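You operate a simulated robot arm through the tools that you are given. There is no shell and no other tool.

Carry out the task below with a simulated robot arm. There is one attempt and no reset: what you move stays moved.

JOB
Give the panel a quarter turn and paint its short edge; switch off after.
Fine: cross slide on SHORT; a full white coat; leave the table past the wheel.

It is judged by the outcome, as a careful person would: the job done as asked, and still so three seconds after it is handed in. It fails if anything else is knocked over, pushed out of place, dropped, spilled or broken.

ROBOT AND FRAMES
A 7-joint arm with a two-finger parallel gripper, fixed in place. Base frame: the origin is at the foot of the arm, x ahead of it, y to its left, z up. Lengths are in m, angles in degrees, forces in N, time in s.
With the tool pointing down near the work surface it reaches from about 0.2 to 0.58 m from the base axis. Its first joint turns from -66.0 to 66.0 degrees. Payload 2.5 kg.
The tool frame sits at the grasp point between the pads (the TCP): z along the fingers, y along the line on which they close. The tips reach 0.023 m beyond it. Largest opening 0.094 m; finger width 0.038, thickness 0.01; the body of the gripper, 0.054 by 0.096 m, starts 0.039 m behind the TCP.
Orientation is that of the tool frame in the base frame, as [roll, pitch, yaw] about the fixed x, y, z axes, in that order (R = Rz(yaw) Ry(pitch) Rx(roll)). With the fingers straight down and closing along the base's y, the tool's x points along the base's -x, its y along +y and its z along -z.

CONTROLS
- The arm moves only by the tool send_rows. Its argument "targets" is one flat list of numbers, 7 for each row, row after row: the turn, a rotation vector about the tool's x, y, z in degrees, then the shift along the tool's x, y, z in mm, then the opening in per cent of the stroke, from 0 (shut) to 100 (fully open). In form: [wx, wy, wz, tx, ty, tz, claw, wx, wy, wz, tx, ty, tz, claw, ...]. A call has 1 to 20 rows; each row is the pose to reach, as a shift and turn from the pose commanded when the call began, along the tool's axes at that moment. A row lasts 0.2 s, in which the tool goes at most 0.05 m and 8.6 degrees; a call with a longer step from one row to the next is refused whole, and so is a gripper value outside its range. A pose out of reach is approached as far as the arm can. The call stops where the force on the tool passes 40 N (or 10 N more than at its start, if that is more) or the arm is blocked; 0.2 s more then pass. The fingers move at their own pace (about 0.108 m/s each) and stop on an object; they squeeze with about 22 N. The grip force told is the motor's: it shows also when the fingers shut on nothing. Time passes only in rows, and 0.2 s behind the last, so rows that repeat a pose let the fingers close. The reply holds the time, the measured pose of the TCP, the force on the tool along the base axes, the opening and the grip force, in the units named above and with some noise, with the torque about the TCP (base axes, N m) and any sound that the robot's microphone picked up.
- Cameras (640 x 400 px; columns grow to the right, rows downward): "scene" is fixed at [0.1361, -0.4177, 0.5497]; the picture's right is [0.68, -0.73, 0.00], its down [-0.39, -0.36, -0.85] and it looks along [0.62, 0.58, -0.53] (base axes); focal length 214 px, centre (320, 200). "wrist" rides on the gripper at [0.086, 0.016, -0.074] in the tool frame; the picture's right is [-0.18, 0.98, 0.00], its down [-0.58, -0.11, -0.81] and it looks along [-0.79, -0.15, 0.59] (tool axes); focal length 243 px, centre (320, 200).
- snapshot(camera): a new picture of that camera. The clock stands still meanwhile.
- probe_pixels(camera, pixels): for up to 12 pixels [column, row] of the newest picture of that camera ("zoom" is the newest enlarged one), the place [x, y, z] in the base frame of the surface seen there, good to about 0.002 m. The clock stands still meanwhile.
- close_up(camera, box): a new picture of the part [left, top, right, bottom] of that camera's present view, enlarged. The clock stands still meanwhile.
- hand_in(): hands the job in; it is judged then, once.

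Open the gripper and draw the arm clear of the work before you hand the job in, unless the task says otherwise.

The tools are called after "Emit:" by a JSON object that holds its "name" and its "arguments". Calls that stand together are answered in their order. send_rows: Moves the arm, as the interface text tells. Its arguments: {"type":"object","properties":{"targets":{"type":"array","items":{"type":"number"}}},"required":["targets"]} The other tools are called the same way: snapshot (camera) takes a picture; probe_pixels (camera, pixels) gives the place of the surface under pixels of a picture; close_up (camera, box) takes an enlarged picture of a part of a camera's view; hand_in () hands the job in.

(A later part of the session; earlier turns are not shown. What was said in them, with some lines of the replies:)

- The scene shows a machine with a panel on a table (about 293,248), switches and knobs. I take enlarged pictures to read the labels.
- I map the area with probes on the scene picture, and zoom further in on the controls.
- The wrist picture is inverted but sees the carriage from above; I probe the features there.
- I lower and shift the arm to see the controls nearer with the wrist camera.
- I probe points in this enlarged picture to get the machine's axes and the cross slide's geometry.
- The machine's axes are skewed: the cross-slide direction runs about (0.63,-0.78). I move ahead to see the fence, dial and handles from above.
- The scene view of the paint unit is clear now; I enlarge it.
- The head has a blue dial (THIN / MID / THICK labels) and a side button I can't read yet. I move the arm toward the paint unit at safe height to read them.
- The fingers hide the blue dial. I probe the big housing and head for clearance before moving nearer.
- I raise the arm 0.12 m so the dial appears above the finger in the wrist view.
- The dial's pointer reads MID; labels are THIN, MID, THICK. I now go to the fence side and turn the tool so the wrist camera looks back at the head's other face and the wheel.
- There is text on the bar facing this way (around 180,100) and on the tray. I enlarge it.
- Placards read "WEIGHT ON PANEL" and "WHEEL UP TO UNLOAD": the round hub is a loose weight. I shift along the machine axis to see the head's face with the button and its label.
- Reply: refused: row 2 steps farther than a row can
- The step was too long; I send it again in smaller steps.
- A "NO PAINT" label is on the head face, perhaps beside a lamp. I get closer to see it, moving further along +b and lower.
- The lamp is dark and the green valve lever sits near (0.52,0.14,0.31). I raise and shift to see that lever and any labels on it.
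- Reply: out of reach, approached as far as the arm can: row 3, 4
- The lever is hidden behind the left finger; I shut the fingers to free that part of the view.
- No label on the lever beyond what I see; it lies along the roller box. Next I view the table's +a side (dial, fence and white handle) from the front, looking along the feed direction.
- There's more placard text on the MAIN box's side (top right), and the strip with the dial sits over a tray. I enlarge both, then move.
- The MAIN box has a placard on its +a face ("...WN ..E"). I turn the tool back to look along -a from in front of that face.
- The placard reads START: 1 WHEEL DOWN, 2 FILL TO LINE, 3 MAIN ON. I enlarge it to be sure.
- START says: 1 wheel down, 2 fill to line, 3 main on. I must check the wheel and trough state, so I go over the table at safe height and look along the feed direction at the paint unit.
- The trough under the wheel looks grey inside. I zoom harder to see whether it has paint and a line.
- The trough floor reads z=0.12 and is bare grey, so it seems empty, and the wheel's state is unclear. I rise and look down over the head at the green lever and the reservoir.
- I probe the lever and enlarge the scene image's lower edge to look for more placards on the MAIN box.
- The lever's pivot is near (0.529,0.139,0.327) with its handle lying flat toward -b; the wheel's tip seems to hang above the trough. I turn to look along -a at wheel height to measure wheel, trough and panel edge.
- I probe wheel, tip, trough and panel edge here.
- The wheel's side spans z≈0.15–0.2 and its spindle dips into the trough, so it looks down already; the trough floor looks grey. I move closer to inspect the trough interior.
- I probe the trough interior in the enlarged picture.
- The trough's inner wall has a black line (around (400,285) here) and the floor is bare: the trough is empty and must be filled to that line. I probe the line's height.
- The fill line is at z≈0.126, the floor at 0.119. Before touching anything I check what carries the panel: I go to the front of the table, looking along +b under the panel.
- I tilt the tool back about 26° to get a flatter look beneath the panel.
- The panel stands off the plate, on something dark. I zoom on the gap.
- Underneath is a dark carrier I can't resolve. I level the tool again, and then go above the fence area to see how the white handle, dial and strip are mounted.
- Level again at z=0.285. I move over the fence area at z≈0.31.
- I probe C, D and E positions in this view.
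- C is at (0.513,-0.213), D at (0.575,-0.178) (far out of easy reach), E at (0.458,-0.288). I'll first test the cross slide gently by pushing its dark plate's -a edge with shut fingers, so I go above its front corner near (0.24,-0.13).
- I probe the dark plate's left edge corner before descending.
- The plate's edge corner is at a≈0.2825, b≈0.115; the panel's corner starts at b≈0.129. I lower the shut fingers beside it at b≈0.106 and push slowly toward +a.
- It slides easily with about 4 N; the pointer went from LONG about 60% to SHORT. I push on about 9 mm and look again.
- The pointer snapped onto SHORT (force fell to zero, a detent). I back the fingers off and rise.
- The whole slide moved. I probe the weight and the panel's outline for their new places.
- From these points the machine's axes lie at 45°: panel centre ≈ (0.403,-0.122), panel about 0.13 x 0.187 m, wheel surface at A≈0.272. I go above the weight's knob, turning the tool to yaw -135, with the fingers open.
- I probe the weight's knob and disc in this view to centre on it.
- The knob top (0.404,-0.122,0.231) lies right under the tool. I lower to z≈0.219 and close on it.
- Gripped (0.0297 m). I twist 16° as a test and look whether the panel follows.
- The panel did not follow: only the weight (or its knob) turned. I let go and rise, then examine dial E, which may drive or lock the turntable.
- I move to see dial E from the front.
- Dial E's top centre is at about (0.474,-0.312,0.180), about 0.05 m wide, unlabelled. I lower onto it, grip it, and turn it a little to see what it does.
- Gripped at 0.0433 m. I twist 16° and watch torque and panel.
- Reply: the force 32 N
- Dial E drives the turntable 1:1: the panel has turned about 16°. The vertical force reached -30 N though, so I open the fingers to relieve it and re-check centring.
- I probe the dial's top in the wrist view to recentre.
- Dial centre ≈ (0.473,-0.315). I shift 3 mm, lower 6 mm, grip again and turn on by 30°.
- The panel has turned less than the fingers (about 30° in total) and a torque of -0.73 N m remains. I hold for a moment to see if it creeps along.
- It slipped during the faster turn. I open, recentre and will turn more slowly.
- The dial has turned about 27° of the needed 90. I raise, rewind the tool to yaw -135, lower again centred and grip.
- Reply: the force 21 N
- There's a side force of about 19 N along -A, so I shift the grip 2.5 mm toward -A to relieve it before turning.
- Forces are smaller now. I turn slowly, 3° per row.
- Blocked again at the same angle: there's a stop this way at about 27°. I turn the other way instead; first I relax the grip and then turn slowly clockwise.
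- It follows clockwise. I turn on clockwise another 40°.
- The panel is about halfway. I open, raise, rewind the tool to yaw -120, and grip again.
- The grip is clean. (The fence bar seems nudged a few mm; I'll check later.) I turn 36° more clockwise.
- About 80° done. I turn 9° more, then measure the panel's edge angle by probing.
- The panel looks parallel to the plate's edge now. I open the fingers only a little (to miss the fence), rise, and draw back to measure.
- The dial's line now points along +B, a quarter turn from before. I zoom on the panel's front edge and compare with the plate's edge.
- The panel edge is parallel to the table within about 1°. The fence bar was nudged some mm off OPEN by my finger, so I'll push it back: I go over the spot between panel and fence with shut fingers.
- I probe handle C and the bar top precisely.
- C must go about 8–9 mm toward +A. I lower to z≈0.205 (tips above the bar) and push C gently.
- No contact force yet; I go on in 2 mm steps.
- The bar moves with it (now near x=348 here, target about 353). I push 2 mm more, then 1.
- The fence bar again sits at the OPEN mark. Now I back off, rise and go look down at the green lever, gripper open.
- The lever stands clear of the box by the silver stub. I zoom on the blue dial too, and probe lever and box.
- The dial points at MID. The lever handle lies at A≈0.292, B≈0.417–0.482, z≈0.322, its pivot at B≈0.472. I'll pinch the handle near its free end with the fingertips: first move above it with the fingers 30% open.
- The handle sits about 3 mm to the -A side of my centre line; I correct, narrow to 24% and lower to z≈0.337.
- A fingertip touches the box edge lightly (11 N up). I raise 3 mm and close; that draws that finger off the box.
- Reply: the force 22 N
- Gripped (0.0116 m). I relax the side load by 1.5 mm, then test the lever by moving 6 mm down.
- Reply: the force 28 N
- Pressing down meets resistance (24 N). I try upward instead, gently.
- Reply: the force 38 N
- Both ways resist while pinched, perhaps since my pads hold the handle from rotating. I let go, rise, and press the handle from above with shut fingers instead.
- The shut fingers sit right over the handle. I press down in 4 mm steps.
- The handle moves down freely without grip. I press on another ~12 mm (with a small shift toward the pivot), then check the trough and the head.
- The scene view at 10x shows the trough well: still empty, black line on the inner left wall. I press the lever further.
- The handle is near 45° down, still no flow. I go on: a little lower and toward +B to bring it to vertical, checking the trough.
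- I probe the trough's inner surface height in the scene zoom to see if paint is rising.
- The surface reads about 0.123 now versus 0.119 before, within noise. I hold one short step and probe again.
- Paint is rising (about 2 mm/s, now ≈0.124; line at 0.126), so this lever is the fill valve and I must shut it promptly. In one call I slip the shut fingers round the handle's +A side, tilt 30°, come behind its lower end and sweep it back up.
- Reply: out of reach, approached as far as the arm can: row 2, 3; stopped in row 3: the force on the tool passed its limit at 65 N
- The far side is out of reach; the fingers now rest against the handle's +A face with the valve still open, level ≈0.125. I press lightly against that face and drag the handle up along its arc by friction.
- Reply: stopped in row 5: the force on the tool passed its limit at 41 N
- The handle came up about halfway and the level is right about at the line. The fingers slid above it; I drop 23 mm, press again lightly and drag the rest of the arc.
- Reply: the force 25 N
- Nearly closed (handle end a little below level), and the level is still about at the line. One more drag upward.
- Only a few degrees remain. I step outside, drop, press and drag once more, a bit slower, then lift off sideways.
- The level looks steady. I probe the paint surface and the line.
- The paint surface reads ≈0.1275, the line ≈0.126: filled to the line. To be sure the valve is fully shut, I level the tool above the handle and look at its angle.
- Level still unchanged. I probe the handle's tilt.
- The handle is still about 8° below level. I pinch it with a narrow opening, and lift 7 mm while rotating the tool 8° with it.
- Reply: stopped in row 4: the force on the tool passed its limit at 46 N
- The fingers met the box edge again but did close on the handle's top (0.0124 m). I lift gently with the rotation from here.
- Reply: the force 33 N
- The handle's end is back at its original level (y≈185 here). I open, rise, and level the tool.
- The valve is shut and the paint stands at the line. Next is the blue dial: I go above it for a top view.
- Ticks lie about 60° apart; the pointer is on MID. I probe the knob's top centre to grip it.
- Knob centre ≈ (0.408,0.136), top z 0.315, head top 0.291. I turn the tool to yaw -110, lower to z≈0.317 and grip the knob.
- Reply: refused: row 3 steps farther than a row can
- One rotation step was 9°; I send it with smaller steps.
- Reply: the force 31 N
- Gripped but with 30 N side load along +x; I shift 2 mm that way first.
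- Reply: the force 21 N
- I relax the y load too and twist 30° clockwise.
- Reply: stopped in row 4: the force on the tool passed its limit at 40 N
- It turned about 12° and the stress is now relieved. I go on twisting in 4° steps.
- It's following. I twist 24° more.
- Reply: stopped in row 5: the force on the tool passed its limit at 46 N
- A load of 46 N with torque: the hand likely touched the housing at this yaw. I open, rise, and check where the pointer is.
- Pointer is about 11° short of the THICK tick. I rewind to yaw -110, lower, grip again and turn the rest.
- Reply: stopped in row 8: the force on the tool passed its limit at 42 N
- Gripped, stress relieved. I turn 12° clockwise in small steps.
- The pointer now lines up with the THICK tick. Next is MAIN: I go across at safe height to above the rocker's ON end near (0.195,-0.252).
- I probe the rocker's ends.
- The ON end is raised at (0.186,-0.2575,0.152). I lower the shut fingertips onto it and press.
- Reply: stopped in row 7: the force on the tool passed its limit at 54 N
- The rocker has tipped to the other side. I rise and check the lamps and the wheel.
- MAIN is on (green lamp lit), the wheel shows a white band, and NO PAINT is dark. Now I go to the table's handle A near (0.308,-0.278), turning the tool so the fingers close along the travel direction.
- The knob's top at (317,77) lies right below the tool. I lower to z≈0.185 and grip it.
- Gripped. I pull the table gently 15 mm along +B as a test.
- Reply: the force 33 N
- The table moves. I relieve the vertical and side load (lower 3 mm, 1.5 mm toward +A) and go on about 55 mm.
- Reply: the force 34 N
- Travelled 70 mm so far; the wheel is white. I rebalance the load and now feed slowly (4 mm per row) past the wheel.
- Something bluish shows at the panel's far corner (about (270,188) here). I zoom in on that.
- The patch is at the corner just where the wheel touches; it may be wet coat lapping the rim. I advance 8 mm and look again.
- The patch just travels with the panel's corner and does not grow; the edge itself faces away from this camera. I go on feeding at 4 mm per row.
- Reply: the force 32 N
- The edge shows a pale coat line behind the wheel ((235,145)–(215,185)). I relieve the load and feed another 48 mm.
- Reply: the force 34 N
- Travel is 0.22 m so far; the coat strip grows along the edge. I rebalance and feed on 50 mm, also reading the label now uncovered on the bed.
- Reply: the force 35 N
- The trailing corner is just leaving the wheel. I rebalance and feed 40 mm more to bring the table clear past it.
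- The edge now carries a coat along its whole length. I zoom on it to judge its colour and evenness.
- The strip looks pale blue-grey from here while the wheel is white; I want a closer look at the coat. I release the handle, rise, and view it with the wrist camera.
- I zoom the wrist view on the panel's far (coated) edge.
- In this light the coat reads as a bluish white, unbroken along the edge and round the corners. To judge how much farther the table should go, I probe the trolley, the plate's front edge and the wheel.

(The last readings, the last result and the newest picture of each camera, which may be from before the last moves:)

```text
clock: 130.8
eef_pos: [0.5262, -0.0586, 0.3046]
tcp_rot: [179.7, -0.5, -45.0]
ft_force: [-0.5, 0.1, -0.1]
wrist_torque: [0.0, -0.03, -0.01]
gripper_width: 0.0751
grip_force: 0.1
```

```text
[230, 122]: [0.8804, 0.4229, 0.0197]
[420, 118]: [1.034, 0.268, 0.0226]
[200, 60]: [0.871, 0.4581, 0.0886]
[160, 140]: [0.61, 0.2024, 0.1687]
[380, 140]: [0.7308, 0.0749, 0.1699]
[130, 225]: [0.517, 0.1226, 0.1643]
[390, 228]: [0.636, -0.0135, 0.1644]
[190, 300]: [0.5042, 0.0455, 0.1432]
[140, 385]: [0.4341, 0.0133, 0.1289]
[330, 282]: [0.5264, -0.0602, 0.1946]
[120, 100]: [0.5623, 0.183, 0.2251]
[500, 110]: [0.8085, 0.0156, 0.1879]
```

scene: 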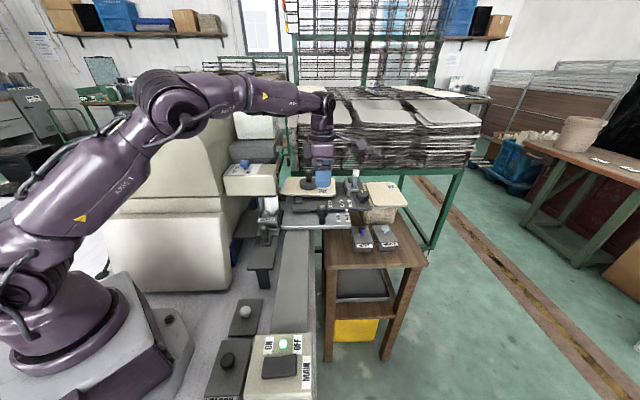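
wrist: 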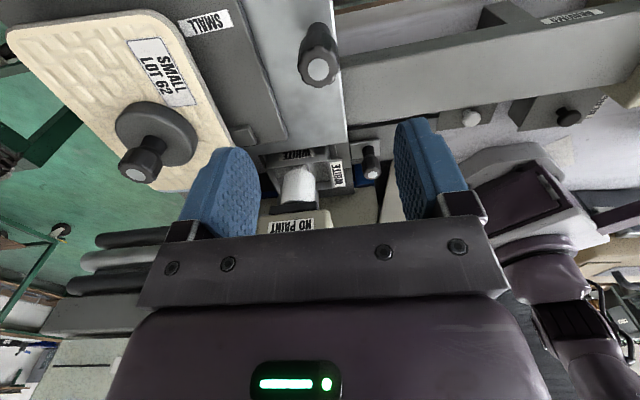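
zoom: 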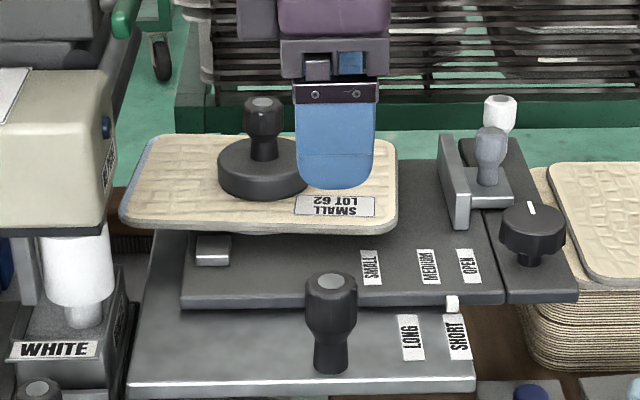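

The trolley is far off (B≈0.92), so there's room. To leave the table surely past the wheel I push its handle from behind with shut fingers, gently, until it stops or about 45 mm more.

Emit:
{"name": "send_rows", "arguments": {"targets": [0, 0, 0, 0, 30, 0, 0, 0, 0, 0, 0, 55, 0, 0, 0, 0, 0, 0, 55, 40, 0, 0, 0, 0, 0, 55, 80, 0, 0, 0, 0, 0, 55, 119, 0, 0, 0, 0, 0, 42, 119, 0, 0, 0, 0, 0, 34, 119, 0, 0, 0, 0, 0, 28, 119, 0, 0, 0, 0, 0, 23, 119, 0, 0, 0, 0, 0, 18, 119, 0, 0, 0, 0, 0, 13, 119, 0, 0, 0, 0, 0, 8, 119, 0]}}

Emit:
{"name": "snapshot", "arguments": {"camera": "scene"}}

Emit:
{"name": "close_up", "arguments": {"camera": "scene", "box": [250, 145, 370, 245]}}

```text
clock: 133.4
eef_pos: [0.5215, -0.0651, 0.1825]
tcp_rot: [179.7, -0.6, -45.0]
ft_force: [-0.5, -0.1, 0.6]
wrist_torque: [-0.02, 0.0, -0.05]
gripper_width: 0.0002
grip_force: 22.3
```

```text
taken
```

scene: 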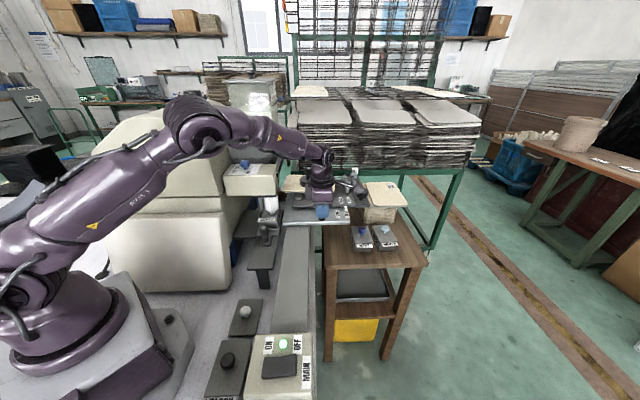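

```text
4.00 times, centred on (310, 195) of scene
```

zoom: 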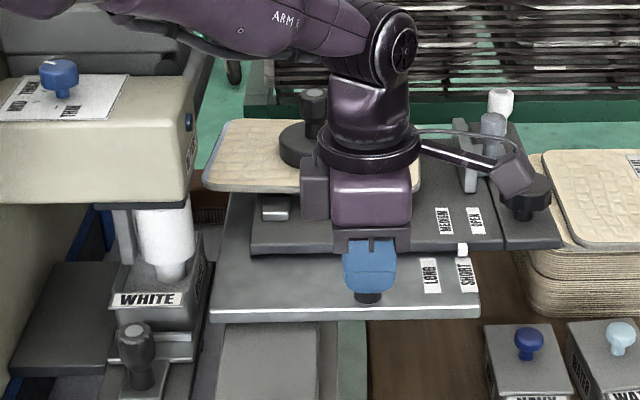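

It slides on easily. I push another 25 mm.

Emit:
{"name": "send_rows", "arguments": {"targets": [0, 0, 0, 0, -5, 0, 0, 0, 0, 0, 0, -10, 0, 0, 0, 0, 0, 0, -15, 0, 0, 0, 0, 0, 0, -20, 0, 0, 0, 0, 0, 0, -25, 0, 0]}}

Emit:
{"name": "close_up", "arguments": {"camera": "scene", "box": [250, 145, 370, 245]}}

```text
clock: 134.6
eef_pos: [0.5416, -0.0477, 0.1831]
tcp_rot: [179.9, -0.5, -45.0]
ft_force: [-0.4, 0.4, 0.2]
wrist_torque: [-0.01, 0.03, -0.01]
gripper_width: 0.0
grip_force: 21.8
```

```text
4.00 times, centred on (310, 195) of scene
```

zoom: 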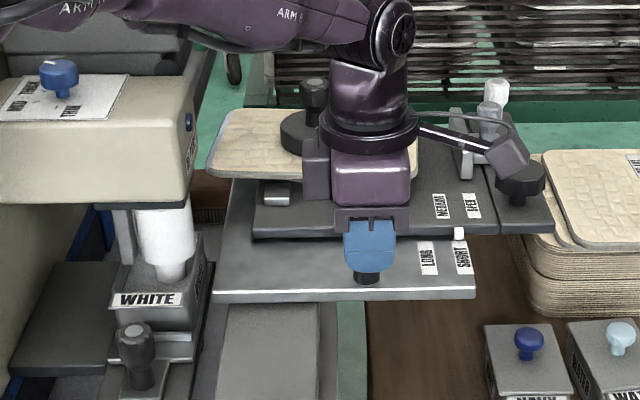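

The whole plate is now past the wheel (its front at B≈0.43). I back off, rise and go to the MAIN rocker's OFF end at (0.2145,-0.2865).

Emit:
{"name": "send_rows", "arguments": {"targets": [0, 0, 0, 0, 15, 0, 0, 0, 0, 0, 0, 20, -40, 0, 0, 0, 0, 0, 20, -80, 0, 0, 0, 0, 0, 20, -120, 0, 0, 0, 0, -7, 62, -120, 0, 0, 0, 0, -14, 104, -120, 0, 0, 0, 0, -21, 146, -120, 0, 0, 0, 0, -28, 188, -120, 0, 0, 0, 0, -35, 230, -120, 0, 0, 0, 0, -42, 272, -120, 0, 0, 0, 0, -49, 314, -120, 0, 0, 0, 0, -56, 356, -120, 0, 0, 0, 0, -62.4, 400, -120, 0]}}

Emit:
{"name": "snapshot", "arguments": {"camera": "scene"}}

Emit:
{"name": "close_up", "arguments": {"camera": "scene", "box": [240, 320, 340, 400]}}

Emit:
{"name": "close_up", "arguments": {"camera": "scene", "box": [250, 145, 370, 245]}}

```text
clock: 137.4
eef_pos: [0.2647, -0.2533, 0.2992]
tcp_rot: [179.5, -0.6, -45.1]
ft_force: [0.1, -0.4, 1.0]
wrist_torque: [0.03, 0.03, 0.02]
gripper_width: 0.0
grip_force: 22.0
out of reach, approached as far as the arm can: row 12, 13
```

```text
taken
```

scene: 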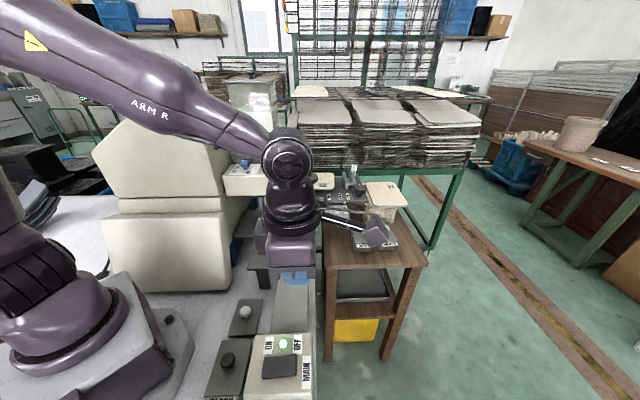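

```text
5.00 times, centred on (290, 360) of scene
```

zoom: 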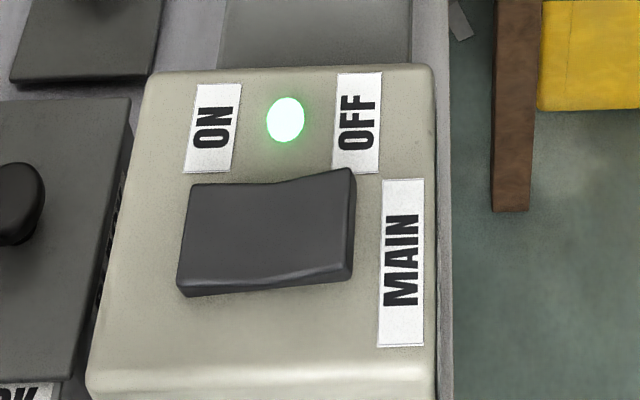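

```text
4.00 times, centred on (310, 195) of scene
```

zoom: 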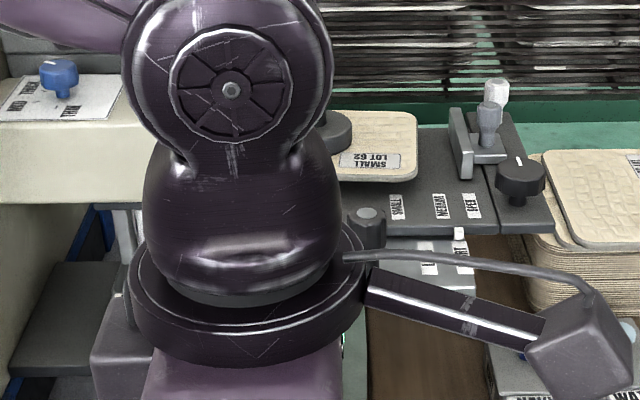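

At this yaw the spot is out of reach near the base, so I turn the tool back to yaw -135 while moving over the OFF end.

Emit:
{"name": "send_rows", "arguments": {"targets": [0, 0, 8, 0, 0, 0, 0, 0, 0, 16, 0, 0, 0, 0, 0, 0, 24, 0, 0, 0, 0, 0, 0, 32, -2, 8, 0, 0, 0, 0, 40, -4, 16, 0, 0, 0, 0, 48, -6, 24, 0, 0, 0, 0, 56, -8, 32, 0, 0, 0, 0, 64, -10, 40, 0, 0, 0, 0, 72, -11, 48, 0, 0, 0, 0, 80, -12, 55, 0, 0, 0, 0, 88, -12, 59, 0, 0, 0, 0, 90, -12, 59, 0, 0]}}

Emit:
{"name": "snapshot", "arguments": {"camera": "wrist"}}

Emit:
{"name": "close_up", "arguments": {"camera": "scene", "box": [250, 145, 370, 245]}}

```text
clock: 140.0
eef_pos: [0.2127, -0.2863, 0.3014]
tcp_rot: [-179.4, -0.2, -135.1]
ft_force: [0.9, -0.7, -0.2]
wrist_torque: [0.01, -0.02, -0.02]
gripper_width: 0.0
grip_force: 22.2
```

```text
taken
```

wrist: 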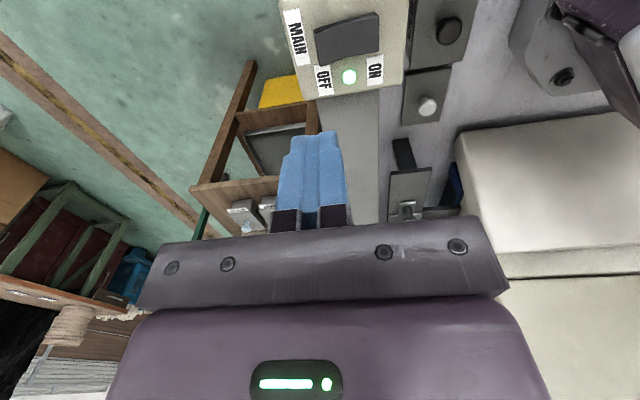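

```text
4.00 times, centred on (310, 195) of scene
```

zoom: 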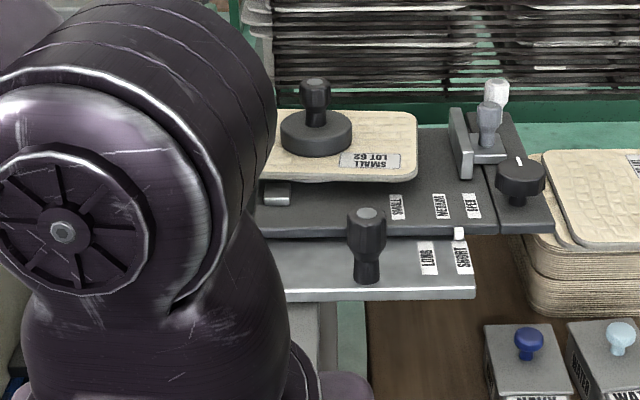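

Over the OFF end. I lower and press it.

Emit:
{"name": "send_rows", "arguments": {"targets": [0, 0, 0, 0, 0, 40, 0, 0, 0, 0, 0, 0, 80, 0, 0, 0, 0, 0, 0, 115, 0, 0, 0, 0, 0, 0, 122, 0, 0, 0, 0, 0, 0, 126, 0, 0, 0, 0, 0, 0, 130, 0, 0, 0, 0, 0, 0, 133, 0]}}

Emit:
{"name": "send_rows", "arguments": {"targets": [0, 0, 0, 0, 0, -40, 0, 0, 0, 0, 0, 0, -80, 0, 0, 0, 0, 0, 0, -120, 0]}}

Emit:
{"name": "snapshot", "arguments": {"camera": "scene"}}

Emit:
{"name": "close_up", "arguments": {"camera": "scene", "box": [240, 320, 340, 400]}}

```text
clock: 141.7
eef_pos: [0.2131, -0.2888, 0.1707]
tcp_rot: [-179.6, -0.3, -134.9]
ft_force: [-2.3, 3.1, 9.2]
wrist_torque: [0.21, 0.02, 0.07]
gripper_width: 0.0001
grip_force: 22.1
stopped in row 7: the force on the tool passed its limit at 42 N (the readings are from after the stop); the commanded pose is now the measured one
```

```text
clock: 142.5
eef_pos: [0.2179, -0.2877, 0.2921]
tcp_rot: [-179.6, -0.2, -134.9]
ft_force: [0.4, 0.2, 0.2]
wrist_torque: [0.0, -0.02, 0.01]
gripper_width: 0.0
grip_force: 21.5
```

```text
taken
```

scene: 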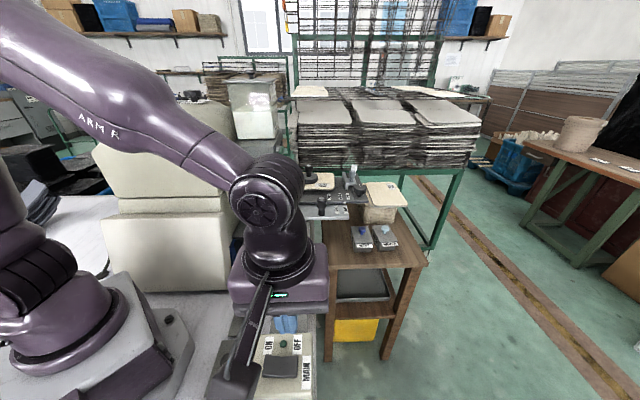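

```text
5.00 times, centred on (290, 360) of scene
```

zoom: 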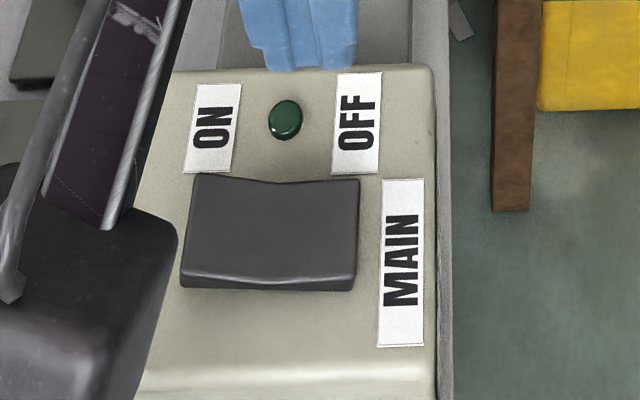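

MAIN is off, its lamp dark. I draw the arm up and aside, open the gripper, and inspect the result.

Emit:
{"name": "send_rows", "arguments": {"targets": [0, 0, 0, 0, 0, -40, 50, 0, 0, 0, 0, -35, -60, 100, 0, 0, 0, 0, -70, -80, 100, 0, 0, 0, 0, -105, -100, 100, 0, 0, 0, 0, -140, -120, 100]}}

Emit:
{"name": "snapshot", "arguments": {"camera": "scene"}}

Emit:
{"name": "close_up", "arguments": {"camera": "scene", "box": [250, 140, 370, 240]}}

Emit:
{"name": "close_up", "arguments": {"camera": "scene", "box": [290, 170, 314, 190]}}

Emit:
{"name": "close_up", "arguments": {"camera": "scene", "box": [255, 195, 287, 224]}}

```text
clock: 143.7
eef_pos: [0.3099, -0.3847, 0.4103]
tcp_rot: [-179.7, -0.2, -134.9]
ft_force: [-0.5, 0.3, 0.7]
wrist_torque: [0.0, 0.01, 0.0]
gripper_width: 0.094
grip_force: 0.1
```

```text
taken
```

scene: 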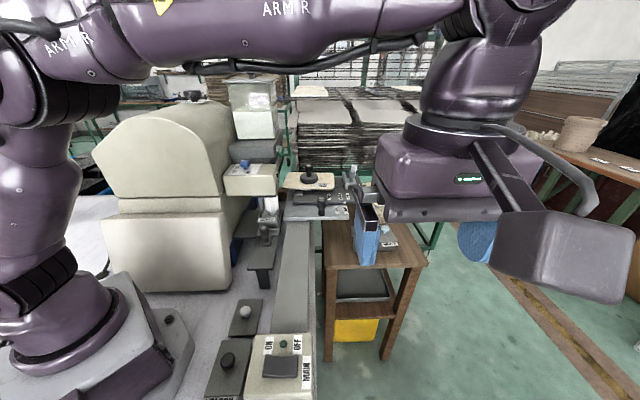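

```text
4.00 times, centred on (310, 190) of scene
```

zoom: 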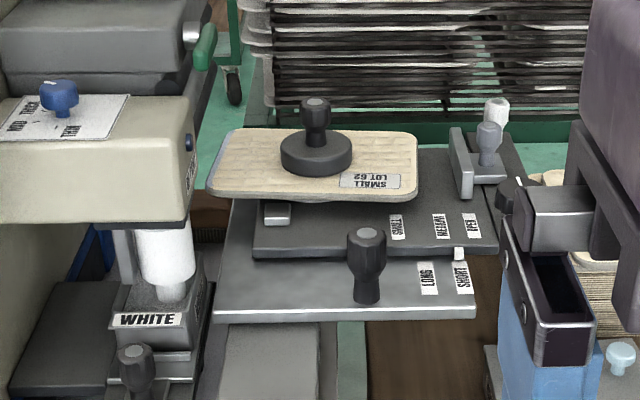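

```text
16.00 times, centred on (302, 180) of scene
```

zoom: 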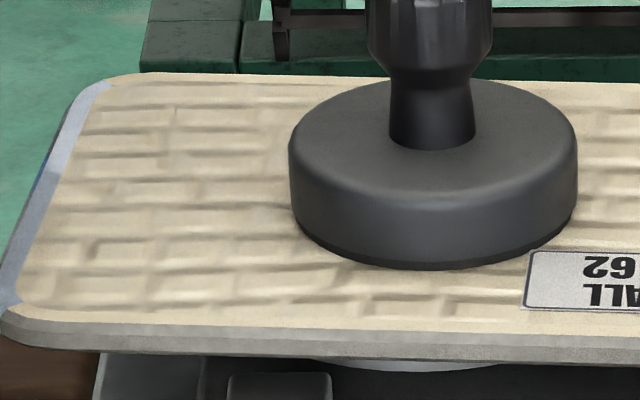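

```text
13.79 times, centred on (271, 210) of scene
```

zoom: 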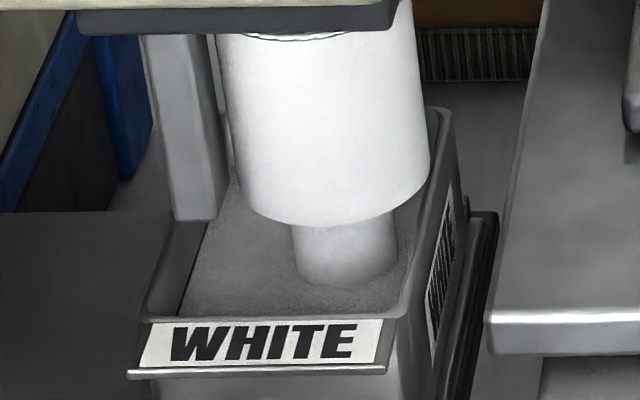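

The panel is turned a quarter and coated along its short edge, cross slide on SHORT, MAIN off, table past the wheel, weight on the panel, valve shut, fence at OPEN; the gripper is open and clear. I hand the job in.

Emit:
{"name": "hand_in", "arguments": {}}

```text
The job is handed in.
```

I gave the panel a quarter turn, painted its short edge white, and switched MAIN off. The table is standing past the wheel and the job is handed in.

- **Panel:** it was turned 90° using the table's dial, and its edge is parallel to the table within about 1°. The weight is still on it.
- **Cross slide:** it's on SHORT, snapped into place.
- **Paint:** the tray was empty, so I filled it from the tank. The level ended about 1 mm above the fill line, and the valve is shut again.
- **Thickness:** I read "a full coat" as THICK and set the blue dial there; it was on MID before.
- **Coat:** I could only see the strip where it laps a few millimetres onto the panel's top face. That strip is unbroken and goes round both corners. It looks slightly bluish, though the wheel itself is clean white. I had no camera view of the painted side face.

While I was turning the dial, a finger pushed the fence several millimetres off OPEN. I pushed it back, and by eye it lines up with the OPEN mark again.
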